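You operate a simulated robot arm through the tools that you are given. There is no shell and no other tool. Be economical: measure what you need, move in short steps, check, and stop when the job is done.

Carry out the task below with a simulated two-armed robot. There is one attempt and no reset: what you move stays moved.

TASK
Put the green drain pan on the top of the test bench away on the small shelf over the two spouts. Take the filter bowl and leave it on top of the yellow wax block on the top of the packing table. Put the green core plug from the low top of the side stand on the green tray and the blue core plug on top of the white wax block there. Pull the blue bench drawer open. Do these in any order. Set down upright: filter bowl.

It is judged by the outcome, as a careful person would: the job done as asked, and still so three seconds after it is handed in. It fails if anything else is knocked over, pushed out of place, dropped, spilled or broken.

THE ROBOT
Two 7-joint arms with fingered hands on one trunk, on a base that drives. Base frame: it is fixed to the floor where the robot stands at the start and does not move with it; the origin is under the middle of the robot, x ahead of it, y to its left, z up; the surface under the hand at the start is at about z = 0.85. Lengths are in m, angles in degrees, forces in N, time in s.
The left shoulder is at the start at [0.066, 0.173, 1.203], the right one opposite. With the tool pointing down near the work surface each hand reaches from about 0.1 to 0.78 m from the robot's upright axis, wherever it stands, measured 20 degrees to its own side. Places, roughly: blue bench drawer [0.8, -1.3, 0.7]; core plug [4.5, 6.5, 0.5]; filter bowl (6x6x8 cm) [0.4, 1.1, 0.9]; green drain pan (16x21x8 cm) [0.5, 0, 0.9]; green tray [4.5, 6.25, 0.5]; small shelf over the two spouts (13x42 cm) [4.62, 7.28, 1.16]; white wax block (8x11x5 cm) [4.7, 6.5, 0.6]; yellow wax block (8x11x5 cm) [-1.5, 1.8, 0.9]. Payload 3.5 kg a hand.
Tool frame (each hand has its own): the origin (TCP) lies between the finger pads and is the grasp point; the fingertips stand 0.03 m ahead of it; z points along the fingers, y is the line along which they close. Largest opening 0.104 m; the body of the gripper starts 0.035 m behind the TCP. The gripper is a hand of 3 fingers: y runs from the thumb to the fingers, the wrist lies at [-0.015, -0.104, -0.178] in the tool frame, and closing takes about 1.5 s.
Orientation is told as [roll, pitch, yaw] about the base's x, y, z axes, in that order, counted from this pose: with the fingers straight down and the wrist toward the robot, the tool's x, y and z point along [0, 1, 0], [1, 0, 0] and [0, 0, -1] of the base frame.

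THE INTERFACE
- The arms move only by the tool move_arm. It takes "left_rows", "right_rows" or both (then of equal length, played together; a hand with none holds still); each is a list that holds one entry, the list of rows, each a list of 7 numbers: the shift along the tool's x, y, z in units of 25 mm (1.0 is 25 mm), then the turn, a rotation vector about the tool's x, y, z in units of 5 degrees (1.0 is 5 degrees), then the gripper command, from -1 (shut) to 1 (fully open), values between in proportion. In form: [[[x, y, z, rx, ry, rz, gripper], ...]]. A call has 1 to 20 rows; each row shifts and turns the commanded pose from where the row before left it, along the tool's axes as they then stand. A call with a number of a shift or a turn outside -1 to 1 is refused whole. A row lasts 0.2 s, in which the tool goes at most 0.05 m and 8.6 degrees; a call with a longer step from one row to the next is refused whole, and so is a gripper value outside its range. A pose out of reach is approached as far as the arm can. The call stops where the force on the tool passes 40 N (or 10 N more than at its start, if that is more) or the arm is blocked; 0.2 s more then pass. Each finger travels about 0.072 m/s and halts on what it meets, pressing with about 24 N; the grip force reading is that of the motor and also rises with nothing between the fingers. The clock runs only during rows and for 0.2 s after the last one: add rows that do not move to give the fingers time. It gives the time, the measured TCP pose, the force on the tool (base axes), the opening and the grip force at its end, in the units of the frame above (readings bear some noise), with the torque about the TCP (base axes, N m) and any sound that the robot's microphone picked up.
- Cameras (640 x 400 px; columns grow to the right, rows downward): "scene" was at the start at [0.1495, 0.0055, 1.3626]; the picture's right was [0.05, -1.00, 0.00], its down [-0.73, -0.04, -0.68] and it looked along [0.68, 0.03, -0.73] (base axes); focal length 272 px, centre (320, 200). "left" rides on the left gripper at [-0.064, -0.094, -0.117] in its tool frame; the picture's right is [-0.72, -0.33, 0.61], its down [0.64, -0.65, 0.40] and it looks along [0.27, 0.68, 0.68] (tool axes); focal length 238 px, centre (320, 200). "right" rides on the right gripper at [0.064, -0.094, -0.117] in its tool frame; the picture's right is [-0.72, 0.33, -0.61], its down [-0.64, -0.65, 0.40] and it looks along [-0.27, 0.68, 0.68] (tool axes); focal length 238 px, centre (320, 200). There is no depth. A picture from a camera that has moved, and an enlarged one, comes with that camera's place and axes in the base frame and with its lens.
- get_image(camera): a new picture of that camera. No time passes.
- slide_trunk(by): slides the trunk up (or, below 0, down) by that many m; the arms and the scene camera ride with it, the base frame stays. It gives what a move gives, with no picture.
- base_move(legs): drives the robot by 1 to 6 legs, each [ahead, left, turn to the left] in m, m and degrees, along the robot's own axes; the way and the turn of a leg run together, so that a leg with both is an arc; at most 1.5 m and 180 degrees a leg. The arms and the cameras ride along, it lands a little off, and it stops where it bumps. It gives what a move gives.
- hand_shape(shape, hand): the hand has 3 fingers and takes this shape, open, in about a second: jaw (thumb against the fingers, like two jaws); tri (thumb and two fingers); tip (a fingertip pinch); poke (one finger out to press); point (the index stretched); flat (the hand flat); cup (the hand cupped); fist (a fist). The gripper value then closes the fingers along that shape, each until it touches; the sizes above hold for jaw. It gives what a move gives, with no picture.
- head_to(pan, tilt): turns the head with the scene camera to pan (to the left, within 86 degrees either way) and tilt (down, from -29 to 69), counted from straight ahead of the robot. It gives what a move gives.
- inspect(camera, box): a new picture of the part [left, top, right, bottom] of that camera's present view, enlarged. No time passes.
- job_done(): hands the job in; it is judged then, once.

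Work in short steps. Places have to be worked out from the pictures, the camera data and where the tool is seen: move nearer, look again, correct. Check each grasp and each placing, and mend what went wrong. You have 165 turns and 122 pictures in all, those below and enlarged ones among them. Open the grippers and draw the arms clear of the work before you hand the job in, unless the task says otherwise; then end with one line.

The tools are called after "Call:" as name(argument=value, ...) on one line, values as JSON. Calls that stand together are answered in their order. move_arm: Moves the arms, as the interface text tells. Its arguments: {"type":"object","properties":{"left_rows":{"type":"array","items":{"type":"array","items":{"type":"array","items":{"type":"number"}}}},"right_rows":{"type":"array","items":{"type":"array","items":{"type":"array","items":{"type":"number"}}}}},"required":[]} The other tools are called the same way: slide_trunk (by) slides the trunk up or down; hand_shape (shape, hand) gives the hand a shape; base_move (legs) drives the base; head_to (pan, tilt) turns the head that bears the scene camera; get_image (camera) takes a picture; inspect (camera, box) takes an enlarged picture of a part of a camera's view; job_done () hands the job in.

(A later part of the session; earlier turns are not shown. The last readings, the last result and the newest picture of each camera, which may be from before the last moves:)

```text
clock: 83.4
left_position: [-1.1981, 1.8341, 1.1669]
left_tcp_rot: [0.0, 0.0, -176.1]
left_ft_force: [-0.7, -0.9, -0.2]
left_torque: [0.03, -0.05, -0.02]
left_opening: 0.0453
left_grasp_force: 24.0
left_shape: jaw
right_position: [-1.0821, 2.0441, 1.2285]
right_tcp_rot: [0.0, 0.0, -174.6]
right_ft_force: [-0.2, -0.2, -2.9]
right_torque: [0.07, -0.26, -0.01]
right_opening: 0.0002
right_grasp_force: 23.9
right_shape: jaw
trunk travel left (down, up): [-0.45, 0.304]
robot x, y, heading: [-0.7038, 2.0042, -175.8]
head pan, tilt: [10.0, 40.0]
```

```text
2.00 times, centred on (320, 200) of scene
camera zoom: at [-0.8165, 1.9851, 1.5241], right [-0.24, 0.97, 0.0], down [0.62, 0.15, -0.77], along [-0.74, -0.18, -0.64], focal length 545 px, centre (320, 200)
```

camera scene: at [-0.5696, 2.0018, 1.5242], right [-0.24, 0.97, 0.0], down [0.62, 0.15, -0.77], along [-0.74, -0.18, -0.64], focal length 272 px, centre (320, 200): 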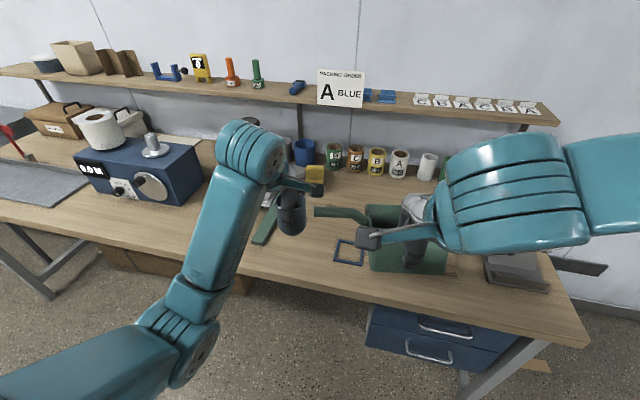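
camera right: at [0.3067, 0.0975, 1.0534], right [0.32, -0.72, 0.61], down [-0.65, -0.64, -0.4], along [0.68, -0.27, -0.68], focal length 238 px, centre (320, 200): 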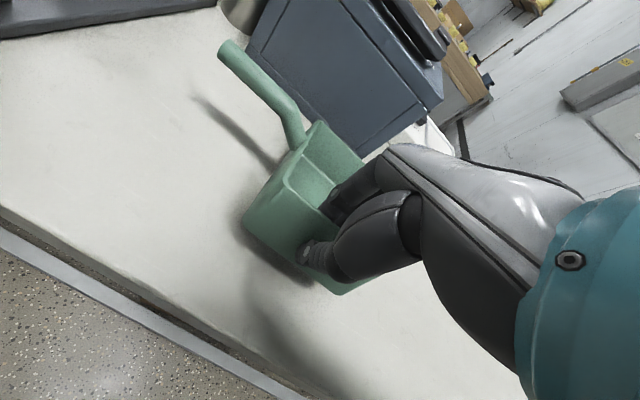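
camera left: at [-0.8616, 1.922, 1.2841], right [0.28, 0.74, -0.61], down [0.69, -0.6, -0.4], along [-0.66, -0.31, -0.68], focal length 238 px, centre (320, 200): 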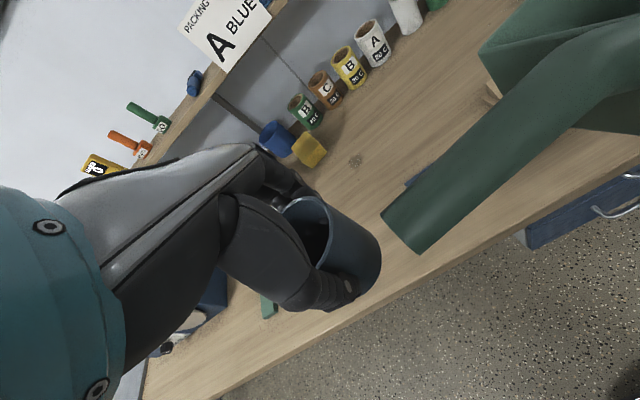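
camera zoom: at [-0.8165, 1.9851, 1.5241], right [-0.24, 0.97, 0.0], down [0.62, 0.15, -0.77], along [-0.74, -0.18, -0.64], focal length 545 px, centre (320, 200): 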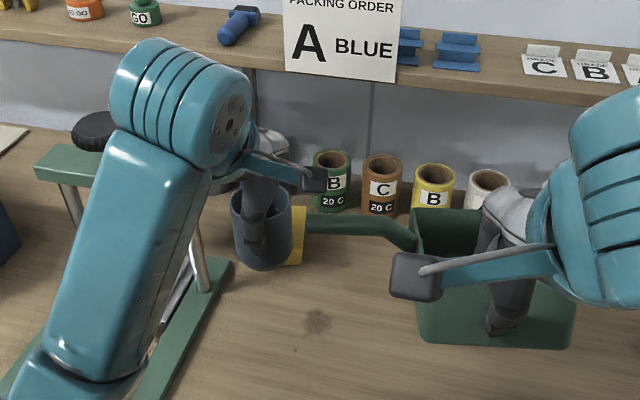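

Base moved without bumping. I rotate the left tool so its wrist lies away from the press, then move over the block at height.

Call:
move_arm(left_rows=[[[0, 0, 0, 0, 0, -0.87, -1], [0, 0, 0, 0, 0, -0.87, -1], [0, 0, 0, 0, 0, -0.87, -1], [0, 0, 0, 0, 0, -0.87, -1], [0, 0, 0, 0, 0, -0.87, -1], [0, 0, 0, 0, 0, -0.87, -1], [-0.24, 0.9, 0, 0, 0, 0, -1], [-0.24, 0.9, 0, 0, 0, 0, -1], [-0.24, 0.9, 0, 0, 0, 0, -1], [-0.24, 0.9, 0, 0, 0, 0, -1], [-0.24, 0.9, 0, 0, 0, 0, -1], [-0.24, 0.9, 0, 0, 0, 0, -1], [-0.24, 0.9, 0, 0, 0, 0, -1], [-0.24, 0.9, 0, 0, 0, 0, -1], [0, 0, 0, 0, 0, 0, -1], [0, 0, 0, 0, 0, 0, -1]]])

Call:
get_image(camera="left")

Call:
inspect(camera="scene", box=[160, 100, 480, 300])

```text
clock: 86.8
left_position: [-1.3781, 1.7859, 1.1646]
left_tcp_rot: [0.0, 0.0, -149.9]
left_ft_force: [0.0, 0.0, -1.2]
left_torque: [-0.02, 0.02, -0.03]
left_opening: 0.0453
left_grasp_force: 23.7
left_shape: jaw
right_position: [-1.0809, 2.0449, 1.2292]
right_tcp_rot: [0.1, 0.0, -174.5]
right_ft_force: [0.4, -0.2, -3.1]
right_torque: [0.06, -0.22, -0.02]
right_opening: 0.0001
right_grasp_force: 23.8
right_shape: jaw
trunk travel left (down, up): [-0.45, 0.304]
robot x, y, heading: [-0.7039, 2.0062, -176.0]
head pan, tilt: [10.0, 40.0]
```

```text
92 pictures are left
camera left: at [-1.3286, 1.8882, 1.2828], right [-0.08, 0.79, -0.61], down [0.89, -0.23, -0.4], along [-0.46, -0.57, -0.68], focal length 238 px, centre (320, 200)
```

left: 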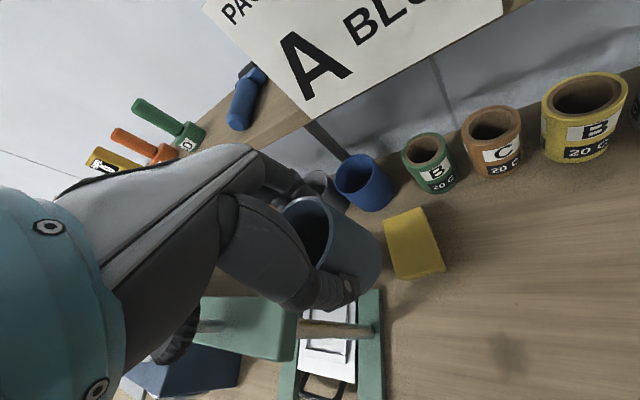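

```text
2.00 times, centred on (320, 200) of scene
camera zoom: at [-0.8161, 1.9851, 1.5241], right [-0.24, 0.97, 0.0], down [0.62, 0.15, -0.77], along [-0.74, -0.18, -0.64], focal length 545 px, centre (320, 200)
```

zoom: 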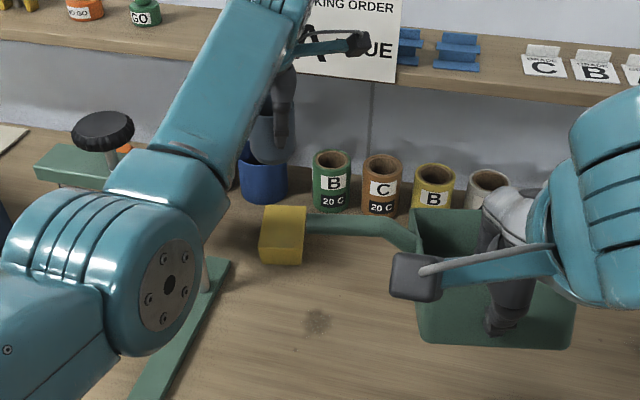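

The block spans x −1.51…−1.41, y 1.73…1.805, centre (-1.46, 1.768). I move the bowl over that and lower part way.

Call:
move_arm(left_rows=[[[-0.23, 0.82, 0, 0, 0, 0, -1], [-0.23, 0.82, 0, 0, 0, 0, -1], [-0.23, 0.82, 0, 0, 0, 0, -1], [-0.23, 0.82, 0, 0, 0, 0, -1], [0, 0, 0.8, 0, 0, 0, -1], [0, 0, 0.8, 0, 0, 0, -1], [0, 0, 0.8, 0, 0, 0, -1], [0, 0, 0.8, 0, 0, 0, -1], [0, 0, 0.8, 0, 0, 0, -1], [0, 0, 0.8, 0, 0, 0, -1], [0, 0, 0, 0, 0, 0, -1]]])

Call:
get_image(camera="left")

Call:
inspect(camera="scene", box=[220, 130, 380, 230])

```text
clock: 89.2
left_position: [-1.3876, 1.767, 1.0461]
left_tcp_rot: [-0.1, -0.1, -150.0]
left_ft_force: [0.7, -0.4, -0.8]
left_torque: [0.01, -0.02, -0.02]
left_opening: 0.0452
left_grasp_force: 24.3
left_shape: jaw
left hand out of reach, approached as far as the arm can: row 2, 3, 4, 7, 9, 10
right_position: [-1.0808, 2.0446, 1.2282]
right_tcp_rot: [0.0, 0.1, -174.6]
right_ft_force: [-0.4, 0.2, -2.7]
right_torque: [0.05, -0.22, -0.01]
right_opening: 0.0
right_grasp_force: 23.8
right_shape: jaw
trunk travel left (down, up): [-0.45, 0.304]
robot x, y, heading: [-0.7066, 2.0075, -176.2]
head pan, tilt: [10.0, 40.0]
```

```text
90 pictures are left
camera left: at [-1.3375, 1.8695, 1.1625], right [-0.08, 0.79, -0.61], down [0.89, -0.23, -0.4], along [-0.46, -0.58, -0.68], focal length 238 px, centre (320, 200)
```

left: 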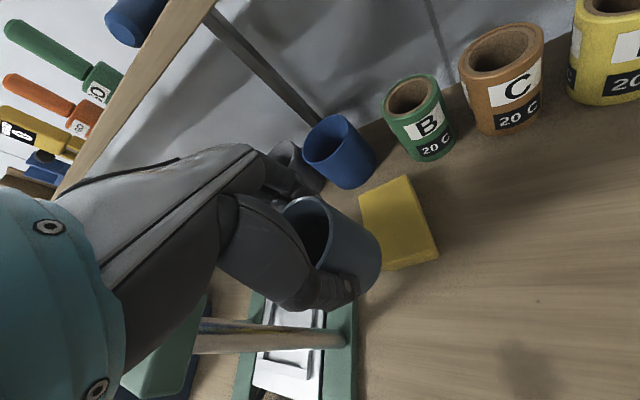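

```text
4.00 times, centred on (300, 180) of scene
camera zoom: at [-0.8157, 1.9854, 1.5242], right [-0.24, 0.97, 0.0], down [0.62, 0.15, -0.77], along [-0.74, -0.18, -0.64], focal length 1090 px, centre (400, 280)
```

zoom: 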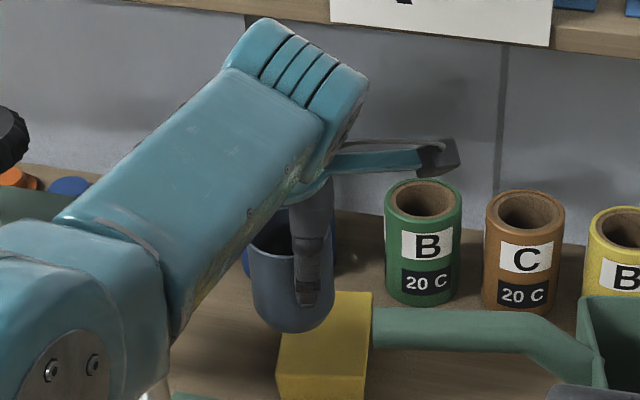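

The arm is at its limit, 7 cm short. I drive the base 0.07 m closer; bowl bottom is ~8 cm above the block.

Call:
base_move(legs=[[0.07, 0.0, 0]])

Call:
get_image(camera="left")

Call:
get_image(camera="scene")

```text
clock: 90.3
left_position: [-1.4574, 1.7609, 1.0452]
left_tcp_rot: [0.0, 0.0, -150.0]
left_ft_force: [-0.1, -0.7, -0.8]
left_torque: [0.02, 0.0, 0.0]
left_opening: 0.0453
left_grasp_force: 23.9
left_shape: jaw
right_position: [-1.1511, 2.0395, 1.2301]
right_tcp_rot: [0.0, 0.1, -174.5]
right_ft_force: [0.7, -0.3, -3.4]
right_torque: [0.05, -0.22, -0.01]
right_opening: 0.0001
right_grasp_force: 23.5
right_shape: jaw
trunk travel left (down, up): [-0.45, 0.304]
robot x, y, heading: [-0.7796, 2.0015, -176.2]
head pan, tilt: [10.0, 40.0]
```

```text
88 pictures are left
camera left: at [-1.4084, 1.8634, 1.162], right [-0.08, 0.79, -0.61], down [0.89, -0.23, -0.4], along [-0.46, -0.58, -0.68], focal length 238 px, centre (320, 200)
```

left: 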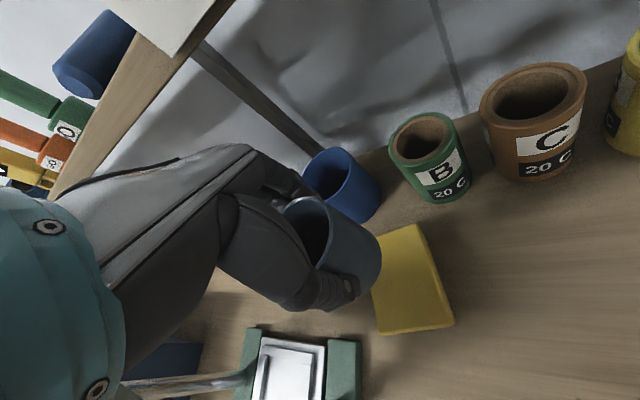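

```text
87 pictures are left
camera scene: at [-0.8871, 1.98, 1.524], right [-0.24, 0.97, 0.0], down [0.62, 0.16, -0.77], along [-0.74, -0.19, -0.64], focal length 272 px, centre (320, 200)
```

scene: 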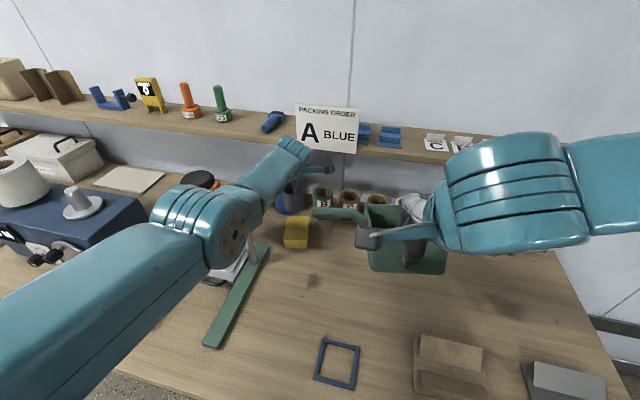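

The bowl is now centred over the block. I lower to just above contact in small steps.

Call:
move_arm(left_rows=[[[0, 0, 0.7, 0, 0, 0, -1], [0, 0, 0.7, 0, 0, 0, -1], [0, 0, 0.7, 0, 0, 0, -1], [0, 0, 0.6, 0, 0, 0, -1], [0, 0, 0.3, 0, 0, 0, -1], [0, 0, 0, 0, 0, 0, -1]]])

Call:
inspect(camera="scene", box=[200, 140, 360, 240])

Call:
get_image(camera="left")

```text
clock: 91.7
left_position: [-1.4396, 1.7537, 0.9833]
left_tcp_rot: [0.0, 0.1, -149.9]
left_ft_force: [0.7, -0.1, -0.5]
left_torque: [0.03, -0.03, 0.01]
left_opening: 0.045
left_grasp_force: 24.2
left_shape: jaw
left hand out of reach, approached as far as the arm can: row 1, 3, 4
right_position: [-1.1494, 2.039, 1.2302]
right_tcp_rot: [0.1, 0.1, -174.5]
right_ft_force: [-0.1, -0.5, -2.9]
right_torque: [0.07, -0.2, 0.01]
right_opening: 0.0
right_grasp_force: 24.0
right_shape: jaw
trunk travel left (down, up): [-0.45, 0.304]
robot x, y, heading: [-0.7792, 2.0011, -175.8]
head pan, tilt: [10.0, 40.0]
```

```text
4.00 times, centred on (280, 190) of scene
camera zoom: at [-0.8858, 1.9801, 1.5241], right [-0.24, 0.97, 0.0], down [0.62, 0.16, -0.77], along [-0.74, -0.19, -0.64], focal length 1090 px, centre (480, 240)
```

zoom: 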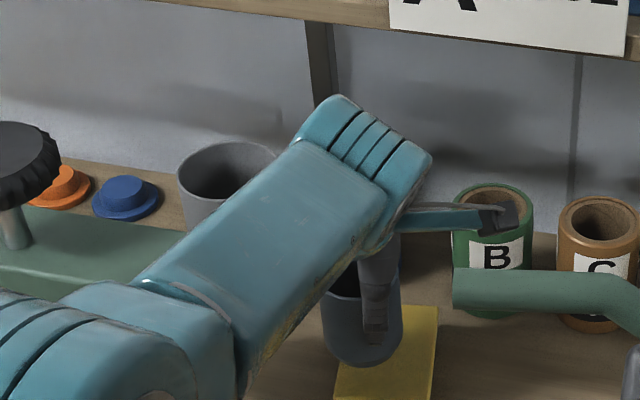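

```text
85 pictures are left
camera left: at [-1.3896, 1.8565, 1.1006], right [-0.08, 0.79, -0.61], down [0.89, -0.23, -0.4], along [-0.46, -0.58, -0.68], focal length 238 px, centre (320, 200)
```

left: 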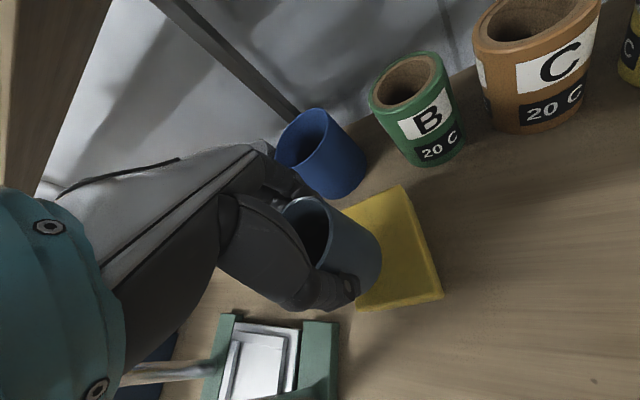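

The arm stretches short as it descends. I go back up and lower with the trunk instead, keeping the arm's reach.

Call:
move_arm(left_rows=[[[0, 0, -0.8, 0, 0, 0, -1], [0, 0, -0.8, 0, 0, 0, -1], [0, 0, -0.8, 0, 0, 0, -1], [0, 0, 0, 0, 0, 0, -1]]])

Call:
slide_trunk(by=-0.05)

```text
clock: 92.7
left_position: [-1.4419, 1.754, 1.0431]
left_tcp_rot: [0.0, 0.0, -149.9]
left_ft_force: [-0.3, -0.8, -1.2]
left_torque: [-0.02, -0.02, 0.03]
left_opening: 0.0452
left_grasp_force: 23.9
left_shape: jaw
right_position: [-1.1509, 2.039, 1.2296]
right_tcp_rot: [0.0, 0.1, -174.5]
right_ft_force: [-0.5, -0.3, -2.4]
right_torque: [0.01, -0.22, -0.01]
right_opening: 0.0
right_grasp_force: 23.9
right_shape: jaw
trunk travel left (down, up): [-0.45, 0.304]
robot x, y, heading: [-0.7761, 2.0001, -176.0]
head pan, tilt: [10.0, 40.0]
```

```text
clock: 93.6
left_position: [-1.4406, 1.7537, 0.9945]
left_tcp_rot: [-0.1, 0.0, -149.8]
left_ft_force: [0.1, 0.0, -1.4]
left_torque: [0.01, 0.0, -0.02]
left_opening: 0.045
left_grasp_force: 24.0
left_shape: jaw
right_position: [-1.1494, 2.0385, 1.1793]
right_tcp_rot: [0.1, 0.0, -174.5]
right_ft_force: [0.4, -0.4, -3.2]
right_torque: [0.07, -0.23, -0.03]
right_opening: 0.0
right_grasp_force: 23.9
right_shape: jaw
trunk travel left (down, up): [-0.4, 0.354]
robot x, y, heading: [-0.7766, 2.0023, -175.8]
head pan, tilt: [10.0, 40.0]
```

Now I shift to (-1.46, 1.767) and lower toward z≈0.972.

Call:
move_arm(left_rows=[[[-0.42, 0.2, 0, 0, 0, 0, -1], [-0.42, 0.21, 0, 0, 0, 0, -1], [0, 0, 0.5, 0, 0, 0, -1], [0, 0, 0.4, 0, 0, 0, -1], [0, 0, 0, 0, 0, 0, -1]]])

Call:
get_image(camera="left")

Call:
inspect(camera="scene", box=[230, 150, 350, 250])

```text
clock: 94.8
left_position: [-1.4586, 1.7674, 0.971]
left_tcp_rot: [-0.2, -0.1, -150.0]
left_ft_force: [-0.6, 0.4, -1.9]
left_torque: [0.0, 0.01, 0.0]
left_opening: 0.0452
left_grasp_force: 24.1
left_shape: jaw
right_position: [-1.1502, 2.038, 1.1803]
right_tcp_rot: [0.1, 0.1, -174.5]
right_ft_force: [0.0, 0.5, -2.3]
right_torque: [0.09, -0.23, 0.01]
right_opening: 0.0001
right_grasp_force: 24.1
right_shape: jaw
trunk travel left (down, up): [-0.4, 0.354]
robot x, y, heading: [-0.7777, 2.0009, -176.2]
head pan, tilt: [10.0, 40.0]
```

```text
84 pictures are left
camera left: at [-1.4086, 1.87, 1.0878], right [-0.08, 0.79, -0.61], down [0.89, -0.23, -0.41], along [-0.46, -0.58, -0.68], focal length 238 px, centre (320, 200)
```

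left: 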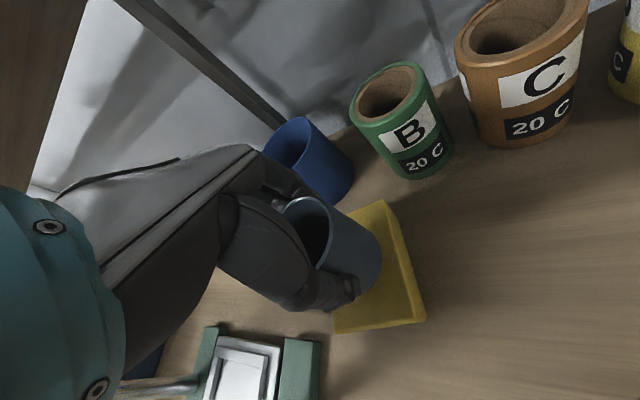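

```text
4.00 times, centred on (290, 200) of scene
camera zoom: at [-0.8962, 1.9792, 1.4738], right [-0.24, 0.97, 0.0], down [0.62, 0.16, -0.77], along [-0.74, -0.19, -0.64], focal length 1090 px, centre (440, 200)
```

zoom: 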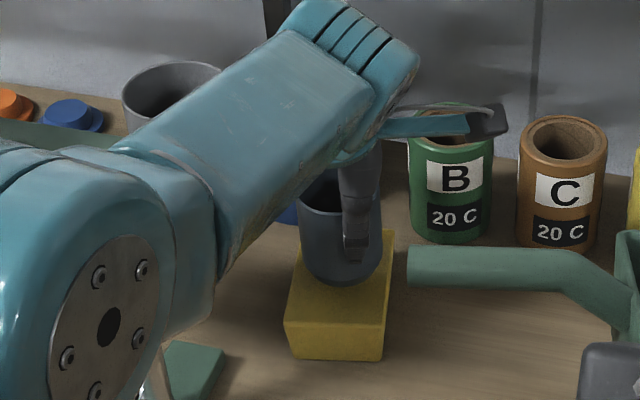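

Bowl is well centred and about a centimetre above. I lower in small steps until contact.

Call:
move_arm(left_rows=[[[0, 0, 0.15, 0, 0, 0, -1], [0, 0, 0.12, 0, 0, 0, -1], [0, 0, 0, 0, 0, 0, -1]]])

```text
clock: 95.6
left_position: [-1.4566, 1.7665, 0.9641]
left_tcp_rot: [0.0, 0.0, -149.9]
left_ft_force: [-0.2, 0.4, -0.6]
left_torque: [0.0, 0.01, 0.04]
left_opening: 0.0452
left_grasp_force: 24.3
left_shape: jaw
left hand out of reach, approached as far as the arm can: row 2
right_position: [-1.1503, 2.0389, 1.1797]
right_tcp_rot: [0.0, 0.1, -174.5]
right_ft_force: [-0.2, -0.5, -3.1]
right_torque: [0.03, -0.22, 0.01]
right_opening: 0.0001
right_grasp_force: 23.8
right_shape: jaw
trunk travel left (down, up): [-0.4, 0.354]
robot x, y, heading: [-0.7727, 2.0008, -176.1]
head pan, tilt: [10.0, 40.0]
```

Reach is marginal again, so I use the trunk for the next few millimetres.

Call:
slide_trunk(by=-0.005)

Call:
get_image(camera="left")

```text
clock: 96.1
left_position: [-1.4574, 1.7669, 0.9594]
left_tcp_rot: [-0.1, 0.0, -149.9]
left_ft_force: [0.6, -0.2, -0.3]
left_torque: [0.0, 0.02, -0.01]
left_opening: 0.0448
left_grasp_force: 24.2
left_shape: jaw
right_position: [-1.1501, 2.0397, 1.1749]
right_tcp_rot: [0.0, 0.1, -174.4]
right_ft_force: [-0.1, 1.2, -3.5]
right_torque: [0.03, -0.23, 0.04]
right_opening: 0.0
right_grasp_force: 24.3
right_shape: jaw
trunk travel left (down, up): [-0.395, 0.359]
robot x, y, heading: [-0.7735, 2.0013, -176.0]
head pan, tilt: [10.0, 40.0]
```

```text
82 pictures are left
camera left: at [-1.4076, 1.8693, 1.0771], right [-0.08, 0.79, -0.61], down [0.89, -0.23, -0.4], along [-0.46, -0.58, -0.68], focal length 238 px, centre (320, 200)
```

left: 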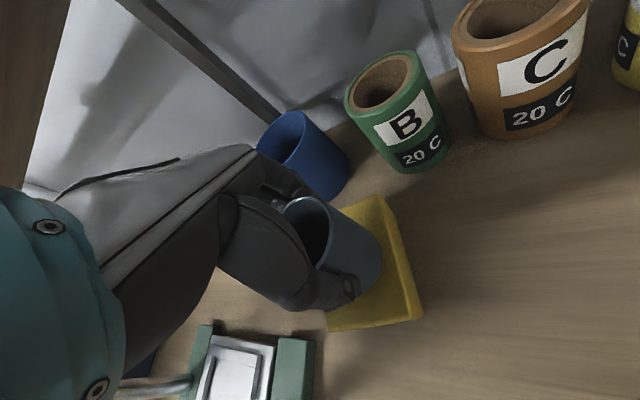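

No clear contact yet; another 4 mm.

Call:
slide_trunk(by=-0.004)

Call:
slide_trunk(by=-0.003)

Call:
inspect(camera="left", box=[240, 160, 440, 345])

```text
clock: 96.7
left_position: [-1.4574, 1.7666, 0.9571]
left_tcp_rot: [0.0, -0.2, -149.9]
left_ft_force: [-1.0, 0.8, 4.6]
left_torque: [0.02, 0.0, 0.0]
left_opening: 0.0451
left_grasp_force: 23.9
left_shape: jaw
right_position: [-1.1513, 2.0391, 1.1702]
right_tcp_rot: [-0.1, 0.0, -174.5]
right_ft_force: [0.4, 0.4, -3.7]
right_torque: [0.08, -0.21, 0.01]
right_opening: 0.0001
right_grasp_force: 24.3
right_shape: jaw
trunk travel left (down, up): [-0.391, 0.363]
robot x, y, heading: [-0.7728, 2.0008, -176.0]
head pan, tilt: [10.0, 40.0]
```

```text
clock: 97.2
left_position: [-1.4567, 1.7655, 0.9556]
left_tcp_rot: [-0.1, -0.4, -150.0]
left_ft_force: [-0.1, -0.3, 15.1]
left_torque: [0.03, -0.05, -0.01]
left_opening: 0.0456
left_grasp_force: 24.0
left_shape: jaw
right_position: [-1.1498, 2.039, 1.1678]
right_tcp_rot: [0.0, 0.0, -174.5]
right_ft_force: [-0.8, 0.3, -3.8]
right_torque: [-0.01, -0.23, 0.02]
right_opening: 0.0
right_grasp_force: 23.2
right_shape: jaw
trunk travel left (down, up): [-0.388, 0.366]
robot x, y, heading: [-0.7763, 2.0045, -176.1]
head pan, tilt: [10.0, 40.0]
```

```text
2.16 times, centred on (340, 252) of left
camera zoom: at [-1.4071, 1.8697, 1.0729], right [-0.08, 0.79, -0.61], down [0.88, -0.23, -0.41], along [-0.46, -0.58, -0.67], focal length 515 px, centre (277, 86)
```

zoom: 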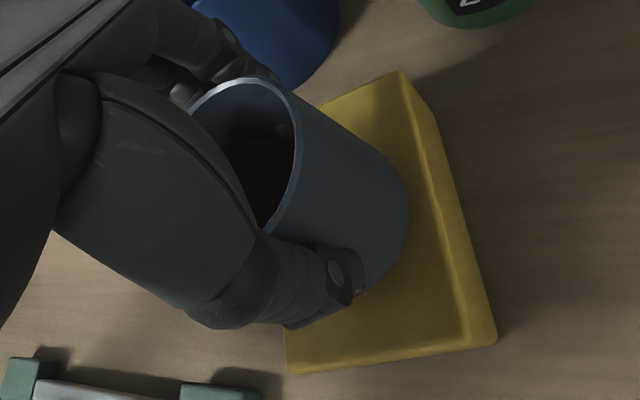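

In contact (15 N). I ease up 3 mm, open partway, and lift the hand straight up with the trunk.

Call:
slide_trunk(by=0.003)

Call:
move_arm(left_rows=[[[0, 0, 0, 0, 0, 0, -0.1], [0, 0, 0, 0, 0, 0, 0.05], [0, 0, 0, 0, 0, 0, 0.2], [0, 0, 0, 0, 0, 0, 0.3], [0, 0, 0, 0, 0, 0, 0.3], [0, 0, 0, 0, 0, 0, 0.3], [0, 0, 0, 0, 0, 0, 0.3]]])

Call:
get_image(camera="left")

```text
clock: 97.7
left_position: [-1.4566, 1.7672, 0.9572]
left_tcp_rot: [0.0, -0.1, -149.9]
left_ft_force: [-3.7, -1.2, 10.9]
left_torque: [-0.02, 0.15, 0.0]
left_opening: 0.0459
left_grasp_force: 23.8
left_shape: jaw
right_position: [-1.1497, 2.0399, 1.1708]
right_tcp_rot: [0.0, 0.1, -174.5]
right_ft_force: [-0.6, -0.1, -2.1]
right_torque: [0.01, -0.2, -0.01]
right_opening: 0.0
right_grasp_force: 23.9
right_shape: jaw
trunk travel left (down, up): [-0.391, 0.363]
robot x, y, heading: [-0.7757, 2.0044, -175.9]
head pan, tilt: [10.0, 40.0]
```

```text
clock: 99.3
left_position: [-1.4571, 1.7663, 0.9563]
left_tcp_rot: [0.0, 0.1, -149.9]
left_ft_force: [-0.2, 0.9, 0.3]
left_torque: [-0.04, 0.03, -0.04]
left_opening: 0.067
left_grasp_force: 0.1
left_shape: jaw
right_position: [-1.1504, 2.039, 1.1702]
right_tcp_rot: [0.1, 0.1, -174.5]
right_ft_force: [-0.4, 0.0, -2.9]
right_torque: [0.06, -0.22, 0.03]
right_opening: 0.0
right_grasp_force: 24.0
right_shape: jaw
trunk travel left (down, up): [-0.391, 0.363]
robot x, y, heading: [-0.7775, 2.0042, -176.2]
head pan, tilt: [10.0, 40.0]
```

```text
80 pictures are left
camera left: at [-1.4075, 1.8694, 1.0729], right [-0.08, 0.79, -0.61], down [0.89, -0.23, -0.4], along [-0.46, -0.58, -0.68], focal length 238 px, centre (320, 200)
```

left: 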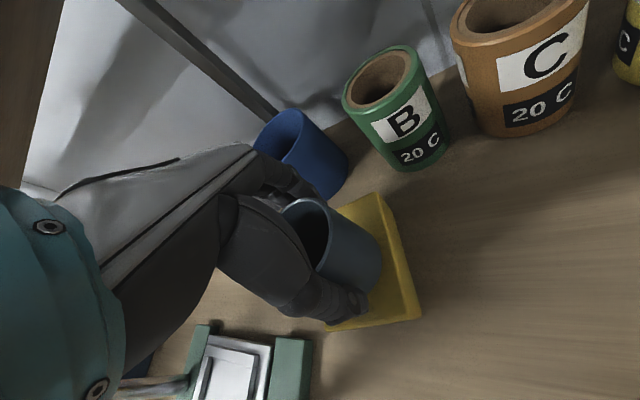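

Fingers are off the bowl. Lifting with the trunk.

Call:
slide_trunk(by=0.13)

Call:
get_image(camera="left")

```text
clock: 100.9
left_position: [-1.4556, 1.7657, 1.1152]
left_tcp_rot: [-1.1, -2.3, -149.8]
left_ft_force: [0.4, 0.1, -0.4]
left_torque: [0.01, 0.02, 0.02]
left_opening: 0.067
left_grasp_force: 0.0
left_shape: jaw
right_position: [-1.15, 2.0389, 1.3002]
right_tcp_rot: [0.0, 0.1, -174.4]
right_ft_force: [0.3, -0.5, -2.9]
right_torque: [0.05, -0.21, 0.0]
right_opening: 0.0
right_grasp_force: 24.5
right_shape: jaw
trunk travel left (down, up): [-0.521, 0.233]
robot x, y, heading: [-0.7724, 1.9996, -176.2]
head pan, tilt: [10.0, 40.0]
```

```text
79 pictures are left
camera left: at [-1.4004, 1.8695, 1.229], right [-0.1, 0.78, -0.61], down [0.87, -0.23, -0.44], along [-0.48, -0.58, -0.66], focal length 238 px, centre (320, 200)
```

left: 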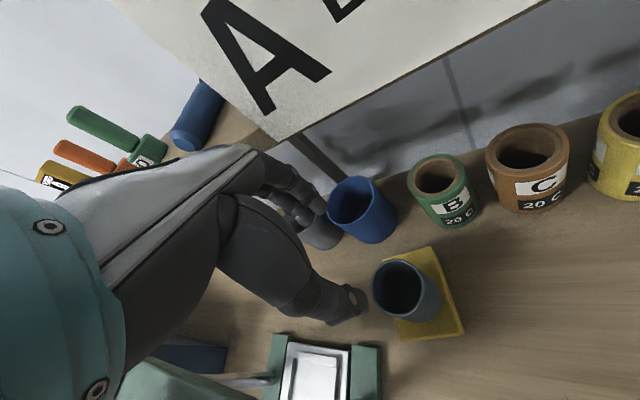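

The bowl stands upright on the block. I back off and turn toward the far area, then look for a route.

Call:
base_move(legs=[[-0.45, 0, 0], [0, 0, -125]])

Call:
head_to(pan=0, tilt=20)

Call:
get_image(camera="scene")

```text
clock: 108.8
left_position: [-0.1156, 2.719, 1.1143]
left_tcp_rot: [-1.0, -2.2, 84.1]
left_ft_force: [-0.5, 0.3, -0.3]
left_torque: [0.01, -0.01, 0.01]
left_opening: 0.0677
left_grasp_force: 0.1
left_shape: jaw
right_position: [-0.0741, 2.3135, 1.3]
right_tcp_rot: [0.0, 0.1, 59.5]
right_ft_force: [-0.9, 0.3, -3.5]
right_torque: [-0.23, 0.05, 0.02]
right_opening: 0.0001
right_grasp_force: 23.8
right_shape: jaw
trunk travel left (down, up): [-0.521, 0.233]
robot x, y, heading: [-0.3225, 2.0311, 58.0]
head pan, tilt: [10.0, 40.0]
```

```text
clock: 109.7
left_position: [-0.1162, 2.7199, 1.1148]
left_tcp_rot: [-1.2, -2.3, 84.2]
left_ft_force: [0.9, -0.1, -0.4]
left_torque: [0.01, 0.0, 0.01]
left_opening: 0.067
left_grasp_force: 0.1
left_shape: jaw
right_position: [-0.0741, 2.3128, 1.3018]
right_tcp_rot: [0.0, 0.1, 59.5]
right_ft_force: [-0.3, 0.4, -2.5]
right_torque: [-0.21, 0.08, 0.0]
right_opening: 0.0
right_grasp_force: 24.0
right_shape: jaw
trunk travel left (down, up): [-0.521, 0.233]
robot x, y, heading: [-0.3219, 2.0286, 58.3]
head pan, tilt: [0.0, 20.0]
```

```text
78 pictures are left
camera scene: at [-0.2649, 2.1279, 1.6268], right [0.85, -0.53, 0.0], down [-0.18, -0.29, -0.94], along [0.5, 0.8, -0.34], focal length 272 px, centre (320, 200)
```

scene: 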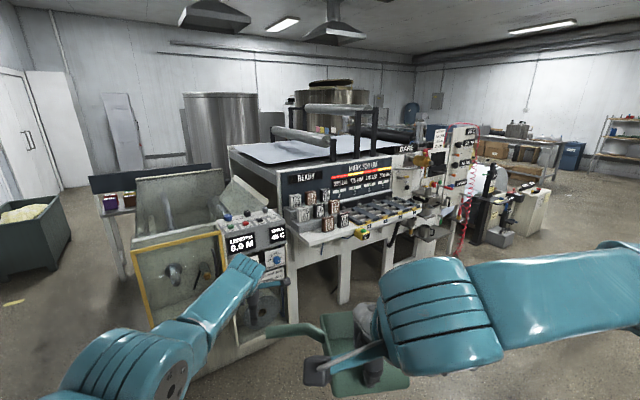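

A large machine stands between me and the target; the way round is on its right. I drive toward (1.6, 2.75) and look again.

Call:
base_move(legs=[[0.3, 0, 0], [0, 0, -43], [1.5, 0, 0], [0.35, 0, 0]])

Call:
get_image(camera="scene")

```text
clock: 122.6
left_position: [2.2407, 3.0968, 1.1151]
left_tcp_rot: [-1.1, -2.2, 40.4]
left_ft_force: [0.5, 0.6, -0.2]
left_torque: [0.0, 0.0, 0.0]
left_opening: 0.0676
left_grasp_force: 0.1
left_shape: jaw
right_position: [1.9891, 2.7744, 1.301]
right_tcp_rot: [0.0, 0.1, 15.8]
right_ft_force: [0.6, -0.4, -2.8]
right_torque: [-0.13, 0.19, 0.0]
right_opening: 0.0
right_grasp_force: 23.7
right_shape: jaw
trunk travel left (down, up): [-0.521, 0.233]
robot x, y, heading: [1.6137, 2.7437, 14.3]
head pan, tilt: [0.0, 20.0]
```

```text
77 pictures are left
camera scene: at [1.723, 2.7736, 1.6269], right [0.25, -0.97, 0.0], down [-0.33, -0.08, -0.94], along [0.91, 0.23, -0.34], focal length 272 px, centre (320, 200)
```

scene: 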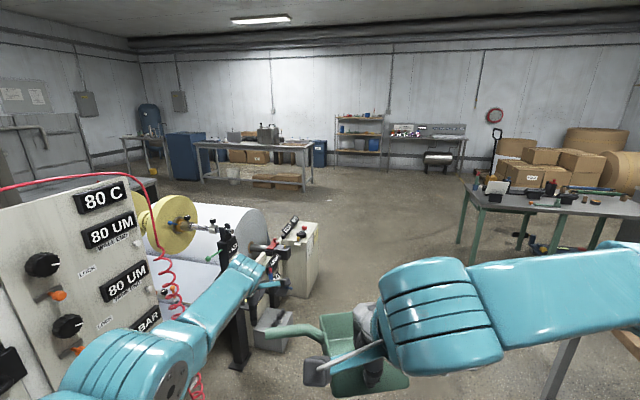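

There is open floor ahead. I drive along to about (4.7, 2.65) and turn to face +y.

Call:
base_move(legs=[[0, 0, -16], [1.5, 0, 0], [1.5, 0, 0], [0.2, 0, 0], [0, 0, 92]])

Call:
get_image(camera="scene")

```text
clock: 143.1
left_position: [4.6514, 3.2892, 1.1152]
left_tcp_rot: [-1.1, -2.1, 113.8]
left_ft_force: [0.4, 0.8, 0.4]
left_torque: [-0.01, 0.03, -0.03]
left_opening: 0.067
left_grasp_force: 0.1
left_shape: jaw
right_position: [4.8877, 2.9556, 1.3002]
right_tcp_rot: [0.0, 0.1, 89.2]
right_ft_force: [-0.4, 0.0, -3.2]
right_torque: [-0.23, -0.03, -0.01]
right_opening: 0.0002
right_grasp_force: 24.2
right_shape: jaw
trunk travel left (down, up): [-0.521, 0.233]
robot x, y, heading: [4.8116, 2.5871, 87.5]
head pan, tilt: [0.0, 20.0]
```

```text
76 pictures are left
camera scene: at [4.8146, 2.7008, 1.6269], right [1.0, -0.04, 0.0], down [-0.01, -0.34, -0.94], along [0.04, 0.94, -0.34], focal length 272 px, centre (320, 200)
```

scene: 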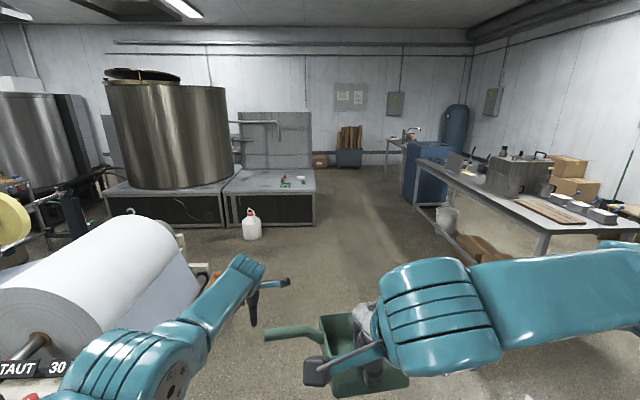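

The low stand with plugs and the spouts are ahead at left. I drive ahead 2.4 m and inspect.

Call:
base_move(legs=[[1.5, 0, 1], [0.9, 0, 1]])

Call:
head_to(pan=12, tilt=30)

Call:
get_image(camera="scene")

```text
clock: 154.9
left_position: [4.5997, 5.687, 1.1153]
left_tcp_rot: [-1.1, -2.3, 118.5]
left_ft_force: [0.2, -0.3, 0.7]
left_torque: [0.01, -0.01, 0.0]
left_opening: 0.0672
left_grasp_force: 0.0
left_shape: jaw
right_position: [4.8653, 5.3756, 1.3011]
right_tcp_rot: [0.0, 0.1, 94.2]
right_ft_force: [-0.7, -0.9, -2.9]
right_torque: [-0.21, -0.06, 0.01]
right_opening: 0.0
right_grasp_force: 24.2
right_shape: jaw
trunk travel left (down, up): [-0.521, 0.233]
robot x, y, heading: [4.8174, 5.0075, 92.7]
head pan, tilt: [0.0, 20.0]
```

```text
clock: 155.6
left_position: [4.6006, 5.6881, 1.1157]
left_tcp_rot: [-1.0, -2.2, 118.7]
left_ft_force: [-0.6, -0.3, -0.3]
left_torque: [0.01, 0.01, 0.03]
left_opening: 0.0671
left_grasp_force: 0.1
left_shape: jaw
right_position: [4.8653, 5.3766, 1.3006]
right_tcp_rot: [0.0, 0.2, 94.1]
right_ft_force: [0.5, 0.5, -3.2]
right_torque: [-0.22, 0.0, -0.01]
right_opening: 0.0
right_grasp_force: 23.9
right_shape: jaw
trunk travel left (down, up): [-0.521, 0.233]
robot x, y, heading: [4.8169, 5.0038, 92.6]
head pan, tilt: [12.0, 30.0]
```

```text
75 pictures are left
camera scene: at [4.7949, 5.1098, 1.6109], right [0.97, 0.25, 0.0], down [0.12, -0.48, -0.87], along [-0.22, 0.84, -0.5], focal length 272 px, centre (320, 200)
```

scene: 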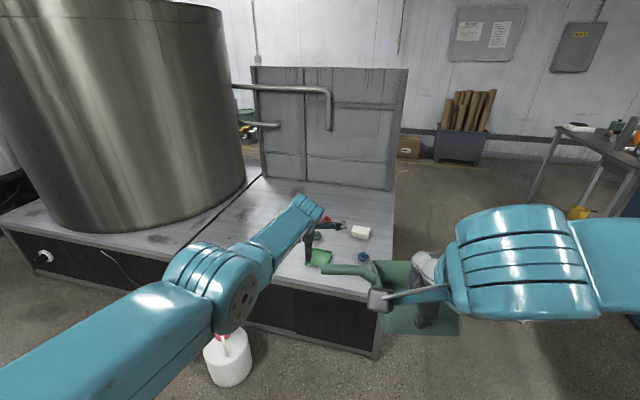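

I enlarge the back panel where the shelf should be, and the stand's top.

Call:
inspect(camera="scene", box=[230, 50, 430, 175])

Call:
inspect(camera="scene", box=[270, 195, 410, 285])

```text
3.20 times, centred on (330, 112) of scene
camera zoom: at [4.7949, 5.1098, 1.6109], right [0.97, 0.25, 0.0], down [0.12, -0.48, -0.87], along [-0.22, 0.84, -0.5], focal length 872 px, centre (288, 480)
```

zoom: 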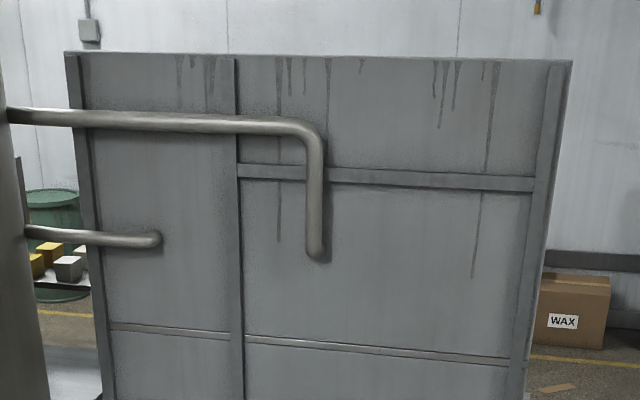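

```text
4.44 times, centred on (340, 240) of scene
camera zoom: at [4.7949, 5.1098, 1.6109], right [0.97, 0.25, 0.0], down [0.12, -0.48, -0.87], along [-0.22, 0.84, -0.5], focal length 1211 px, centre (231, 22)
```

zoom: 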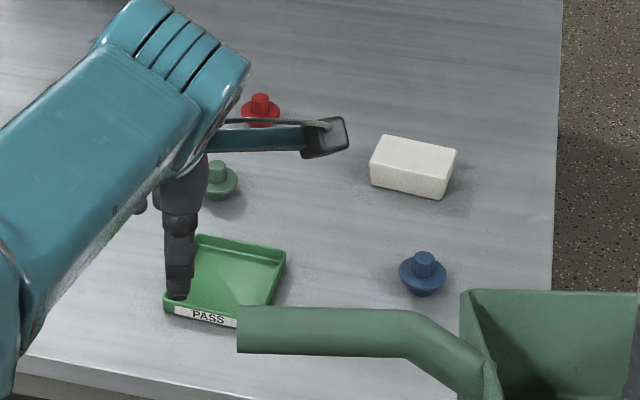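

The pan shelf must be on the panel's far side (y > 7.2). I drive around the right end of the stand and look back from the north-east.

Call:
base_move(legs=[[0, -0.75, -2.6], [1.5, 0, 0], [1.4, 0, 0]])

Call:
head_to(pan=80, tilt=20)

Call:
get_image(camera="scene")

```text
clock: 173.3
left_position: [5.347, 8.6113, 1.1143]
left_tcp_rot: [-1.1, -2.3, 116.8]
left_ft_force: [0.4, 0.5, -0.6]
left_torque: [0.02, 0.03, -0.03]
left_opening: 0.0673
left_grasp_force: 0.0
left_shape: jaw
right_position: [5.6013, 8.2913, 1.3007]
right_tcp_rot: [-0.1, 0.2, 92.2]
right_ft_force: [-0.3, 0.4, -3.0]
right_torque: [-0.21, -0.03, -0.01]
right_opening: 0.0
right_grasp_force: 23.8
right_shape: jaw
trunk travel left (down, up): [-0.521, 0.233]
robot x, y, heading: [5.5402, 7.9205, 90.6]
head pan, tilt: [12.0, 30.0]
```

```text
clock: 174.7
left_position: [5.3471, 8.6103, 1.115]
left_tcp_rot: [-1.1, -2.2, 116.8]
left_ft_force: [0.0, -0.5, -0.2]
left_torque: [-0.01, 0.02, 0.0]
left_opening: 0.0674
left_grasp_force: 0.0
left_shape: jaw
right_position: [5.6013, 8.2924, 1.3005]
right_tcp_rot: [0.0, 0.0, 92.2]
right_ft_force: [0.4, 0.4, -2.8]
right_torque: [-0.18, -0.05, 0.03]
right_opening: 0.0
right_grasp_force: 23.6
right_shape: jaw
trunk travel left (down, up): [-0.521, 0.233]
robot x, y, heading: [5.5415, 7.9183, 90.6]
head pan, tilt: [80.0, 20.0]
```

```text
72 pictures are left
camera scene: at [5.4506, 7.9544, 1.6269], right [0.16, 0.99, 0.0], down [0.34, -0.06, -0.94], along [-0.93, 0.15, -0.34], focal length 272 px, centre (320, 200)
```

scene: 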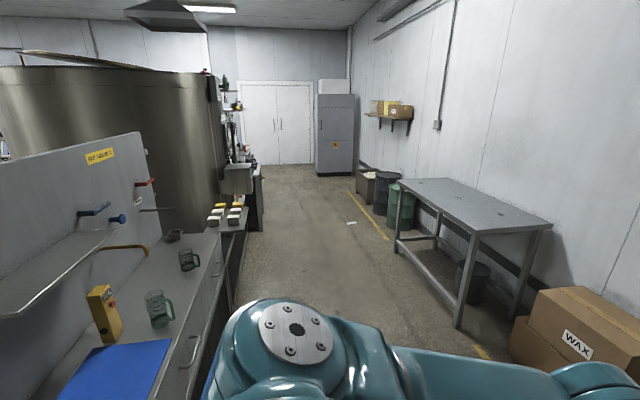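

The shelf is on this side over a bench. I tuck the left arm in and up first so it cannot strike the shelf, then turn round.

Call:
move_arm(left_rows=[[[0.89, -0.9, -0.6, 0, 0, 0, 0.3], [0.89, -0.9, -0.6, 0, 0, 0, 0.3], [0.89, -0.9, -0.6, 0, 0, 0, 0.3], [0.89, -0.9, -0.6, 0, 0, 0, 0.3], [0.89, -0.9, -0.6, 0, 0, 0, 0.3], [0.89, -0.9, -0.6, 0, 0, 0, 0.3], [0.89, -0.9, -0.6, 0, 0, 0, 0.3], [0.89, -0.9, -0.6, 0, 0, 0, 0.3], [0.89, -0.9, -0.6, 0, 0, 0, 0.3], [0.89, -0.9, -0.6, 0, 0, 0, 0.3], [0, 0, 0, 0, 0, 0.9, 0.3], [0, 0, 0, 0, 0, 0.9, 0.3], [0, 0, 0, 0, 0, 0.9, 0.3], [0, 0, 0, 0, 0, 0.9, 0.3], [0, 0, 0, 0, 0, 0.9, 0.3], [0, 0, 0, 0, 0, 0.9, 0.3]]])

Call:
base_move(legs=[[0.2, 0, 0], [0, 0, 179], [0, -0.85, 0]])

Call:
head_to(pan=0, tilt=35)

Call:
get_image(camera="scene")

```text
clock: 178.3
left_position: [5.2148, 8.3156, 1.232]
left_tcp_rot: [5.7, -2.9, 92.7]
left_ft_force: [0.5, -0.1, -0.6]
left_torque: [-0.03, -0.03, -0.03]
left_opening: 0.0678
left_grasp_force: 0.1
left_shape: jaw
left hand out of reach, approached as far as the arm can: row 13, 14, 15, 16
right_position: [5.6021, 8.2912, 1.3]
right_tcp_rot: [-0.1, 0.2, 92.2]
right_ft_force: [0.4, 0.1, -2.7]
right_torque: [-0.22, -0.08, -0.05]
right_opening: 0.0
right_grasp_force: 24.5
right_shape: jaw
trunk travel left (down, up): [-0.521, 0.233]
robot x, y, heading: [5.5414, 7.9183, 90.6]
head pan, tilt: [80.0, 20.0]
stopped in row 16 (left hand): the arm was blocked; the commanded pose is now the measured one
```

```text
clock: 191.2
left_position: [4.9691, 7.7607, 1.2303]
left_tcp_rot: [5.7, -2.8, -93.2]
left_ft_force: [0.2, 0.7, -1.1]
left_torque: [0.0, 0.02, -0.04]
left_opening: 0.0673
left_grasp_force: 0.0
left_shape: jaw
right_position: [4.5878, 7.8242, 1.3013]
right_tcp_rot: [0.1, 0.0, -93.7]
right_ft_force: [0.3, -0.2, -3.3]
right_torque: [0.22, 0.02, 0.02]
right_opening: 0.0001
right_grasp_force: 24.2
right_shape: jaw
trunk travel left (down, up): [-0.521, 0.233]
robot x, y, heading: [4.6849, 8.1869, -95.2]
head pan, tilt: [80.0, 20.0]
```

```text
clock: 192.7
left_position: [4.9698, 7.7603, 1.231]
left_tcp_rot: [5.8, -2.9, -93.2]
left_ft_force: [0.2, 0.1, -0.1]
left_torque: [-0.01, 0.01, 0.01]
left_opening: 0.0673
left_grasp_force: 0.1
left_shape: jaw
right_position: [4.5881, 7.8232, 1.3003]
right_tcp_rot: [0.0, 0.1, -93.7]
right_ft_force: [0.3, 0.1, -3.1]
right_torque: [0.25, 0.05, -0.02]
right_opening: 0.0
right_grasp_force: 23.7
right_shape: jaw
trunk travel left (down, up): [-0.521, 0.233]
robot x, y, heading: [4.6806, 8.1876, -95.4]
head pan, tilt: [0.0, 35.0]
```

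```text
71 pictures are left
camera scene: at [4.6763, 8.0831, 1.6031], right [-1.0, 0.09, 0.0], down [0.05, 0.57, -0.82], along [-0.07, -0.82, -0.57], focal length 272 px, centre (320, 200)
```

scene: 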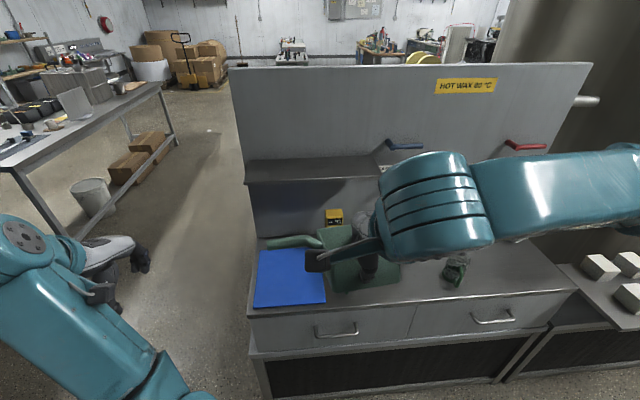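

Shelf top spans about x 4.41–4.84, y 7.21–7.345 at z≈1.16. I drive 0.25 m nearer and square up.

Call:
base_move(legs=[[0.25, -0.02, 5]])

Call:
get_image(camera="scene")

Call:
get_image(camera="right")

```text
clock: 194.5
left_position: [4.9773, 7.5452, 1.2319]
left_tcp_rot: [5.7, -2.8, -88.0]
left_ft_force: [-0.7, -0.4, -0.4]
left_torque: [-0.01, -0.02, -0.02]
left_opening: 0.0673
left_grasp_force: 0.0
left_shape: jaw
right_position: [4.589, 7.5736, 1.3006]
right_tcp_rot: [0.0, 0.2, -88.4]
right_ft_force: [0.7, -0.5, -3.9]
right_torque: [0.24, 0.04, 0.04]
right_opening: 0.0
right_grasp_force: 24.3
right_shape: jaw
trunk travel left (down, up): [-0.521, 0.233]
robot x, y, heading: [4.6545, 7.9427, -90.0]
head pan, tilt: [0.0, 35.0]
```

```text
70 pictures are left
camera scene: at [4.655, 7.8396, 1.6031], right [-1.0, 0.0, 0.0], down [0.0, 0.57, -0.82], along [0.0, -0.82, -0.57], focal length 272 px, centre (320, 200)
```

scene: 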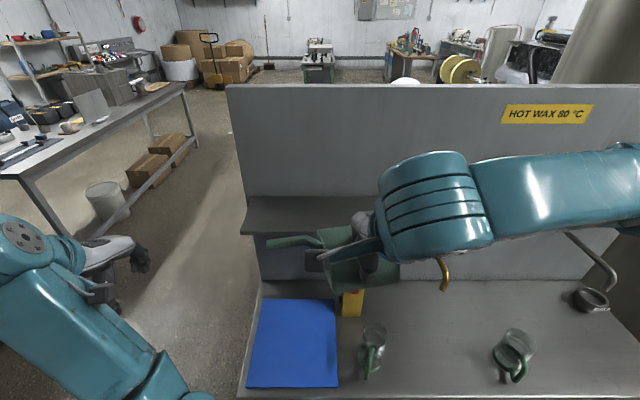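

```text
69 pictures are left
camera right: at [4.651, 7.6699, 1.4181], right [-0.71, -0.35, 0.61], down [-0.66, 0.64, -0.4], along [-0.25, -0.69, -0.68], focal length 238 px, centre (320, 200)
```

right: 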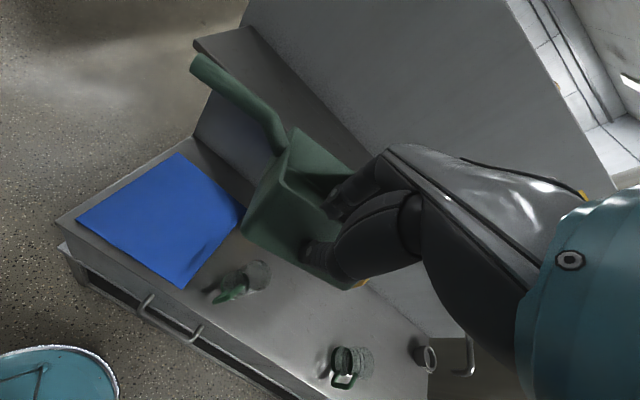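

Measurements agree. I move the pan forward over the shelf at height, then look.

Call:
move_arm(right_rows=[[[-0.06, 0.94, 0, 0, 0, 0, -1], [-0.06, 0.94, 0, 0, 0, 0, -1], [-0.06, 0.94, 0, 0, 0, 0, -1], [-0.06, 0.94, 0, 0, 0, 0, -1], [-0.06, 0.94, 0, 0, 0, 0, -1], [-0.06, 0.94, 0, 0, 0, 0, -1], [-0.06, 0.94, 0, 0, 0, 0, -1], [-0.06, 0.94, 0, 0, 0, 0, -1], [0, 0, 0.8, 0, 0, 0, -1], [0, 0, 0.8, 0, 0, 0, -1], [0, 0, 0, 0, 0, 0, -1]]])

Call:
get_image(camera="right")

Call:
get_image(camera="scene")

```text
clock: 196.9
left_position: [4.9768, 7.5452, 1.2321]
left_tcp_rot: [5.7, -2.8, -87.9]
left_ft_force: [0.4, -0.1, 0.2]
left_torque: [-0.04, -0.04, 0.0]
left_opening: 0.0676
left_grasp_force: 0.1
left_shape: jaw
right_position: [4.5849, 7.3832, 1.2617]
right_tcp_rot: [-0.1, 0.1, -88.5]
right_ft_force: [1.0, 0.1, -1.0]
right_torque: [0.02, -0.03, 0.0]
right_opening: 0.0001
right_grasp_force: 23.9
right_shape: jaw
trunk travel left (down, up): [-0.521, 0.233]
robot x, y, heading: [4.654, 7.9441, -90.1]
head pan, tilt: [0.0, 35.0]
```

```text
68 pictures are left
camera right: at [4.6455, 7.4799, 1.3797], right [-0.71, -0.35, 0.61], down [-0.66, 0.64, -0.4], along [-0.25, -0.69, -0.68], focal length 238 px, centre (320, 200)
```

right: 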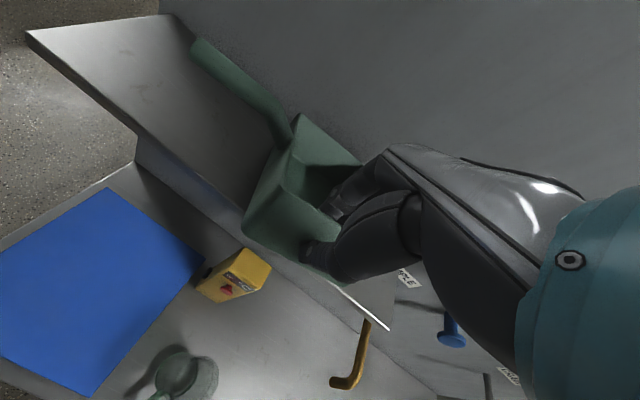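

```text
67 pictures are left
camera scene: at [4.655, 7.8399, 1.6031], right [-1.0, 0.0, 0.0], down [0.0, 0.57, -0.82], along [0.0, -0.82, -0.57], focal length 272 px, centre (320, 200)
```

scene: 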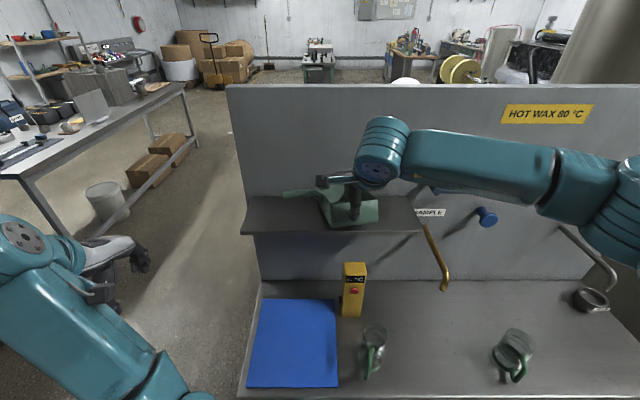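

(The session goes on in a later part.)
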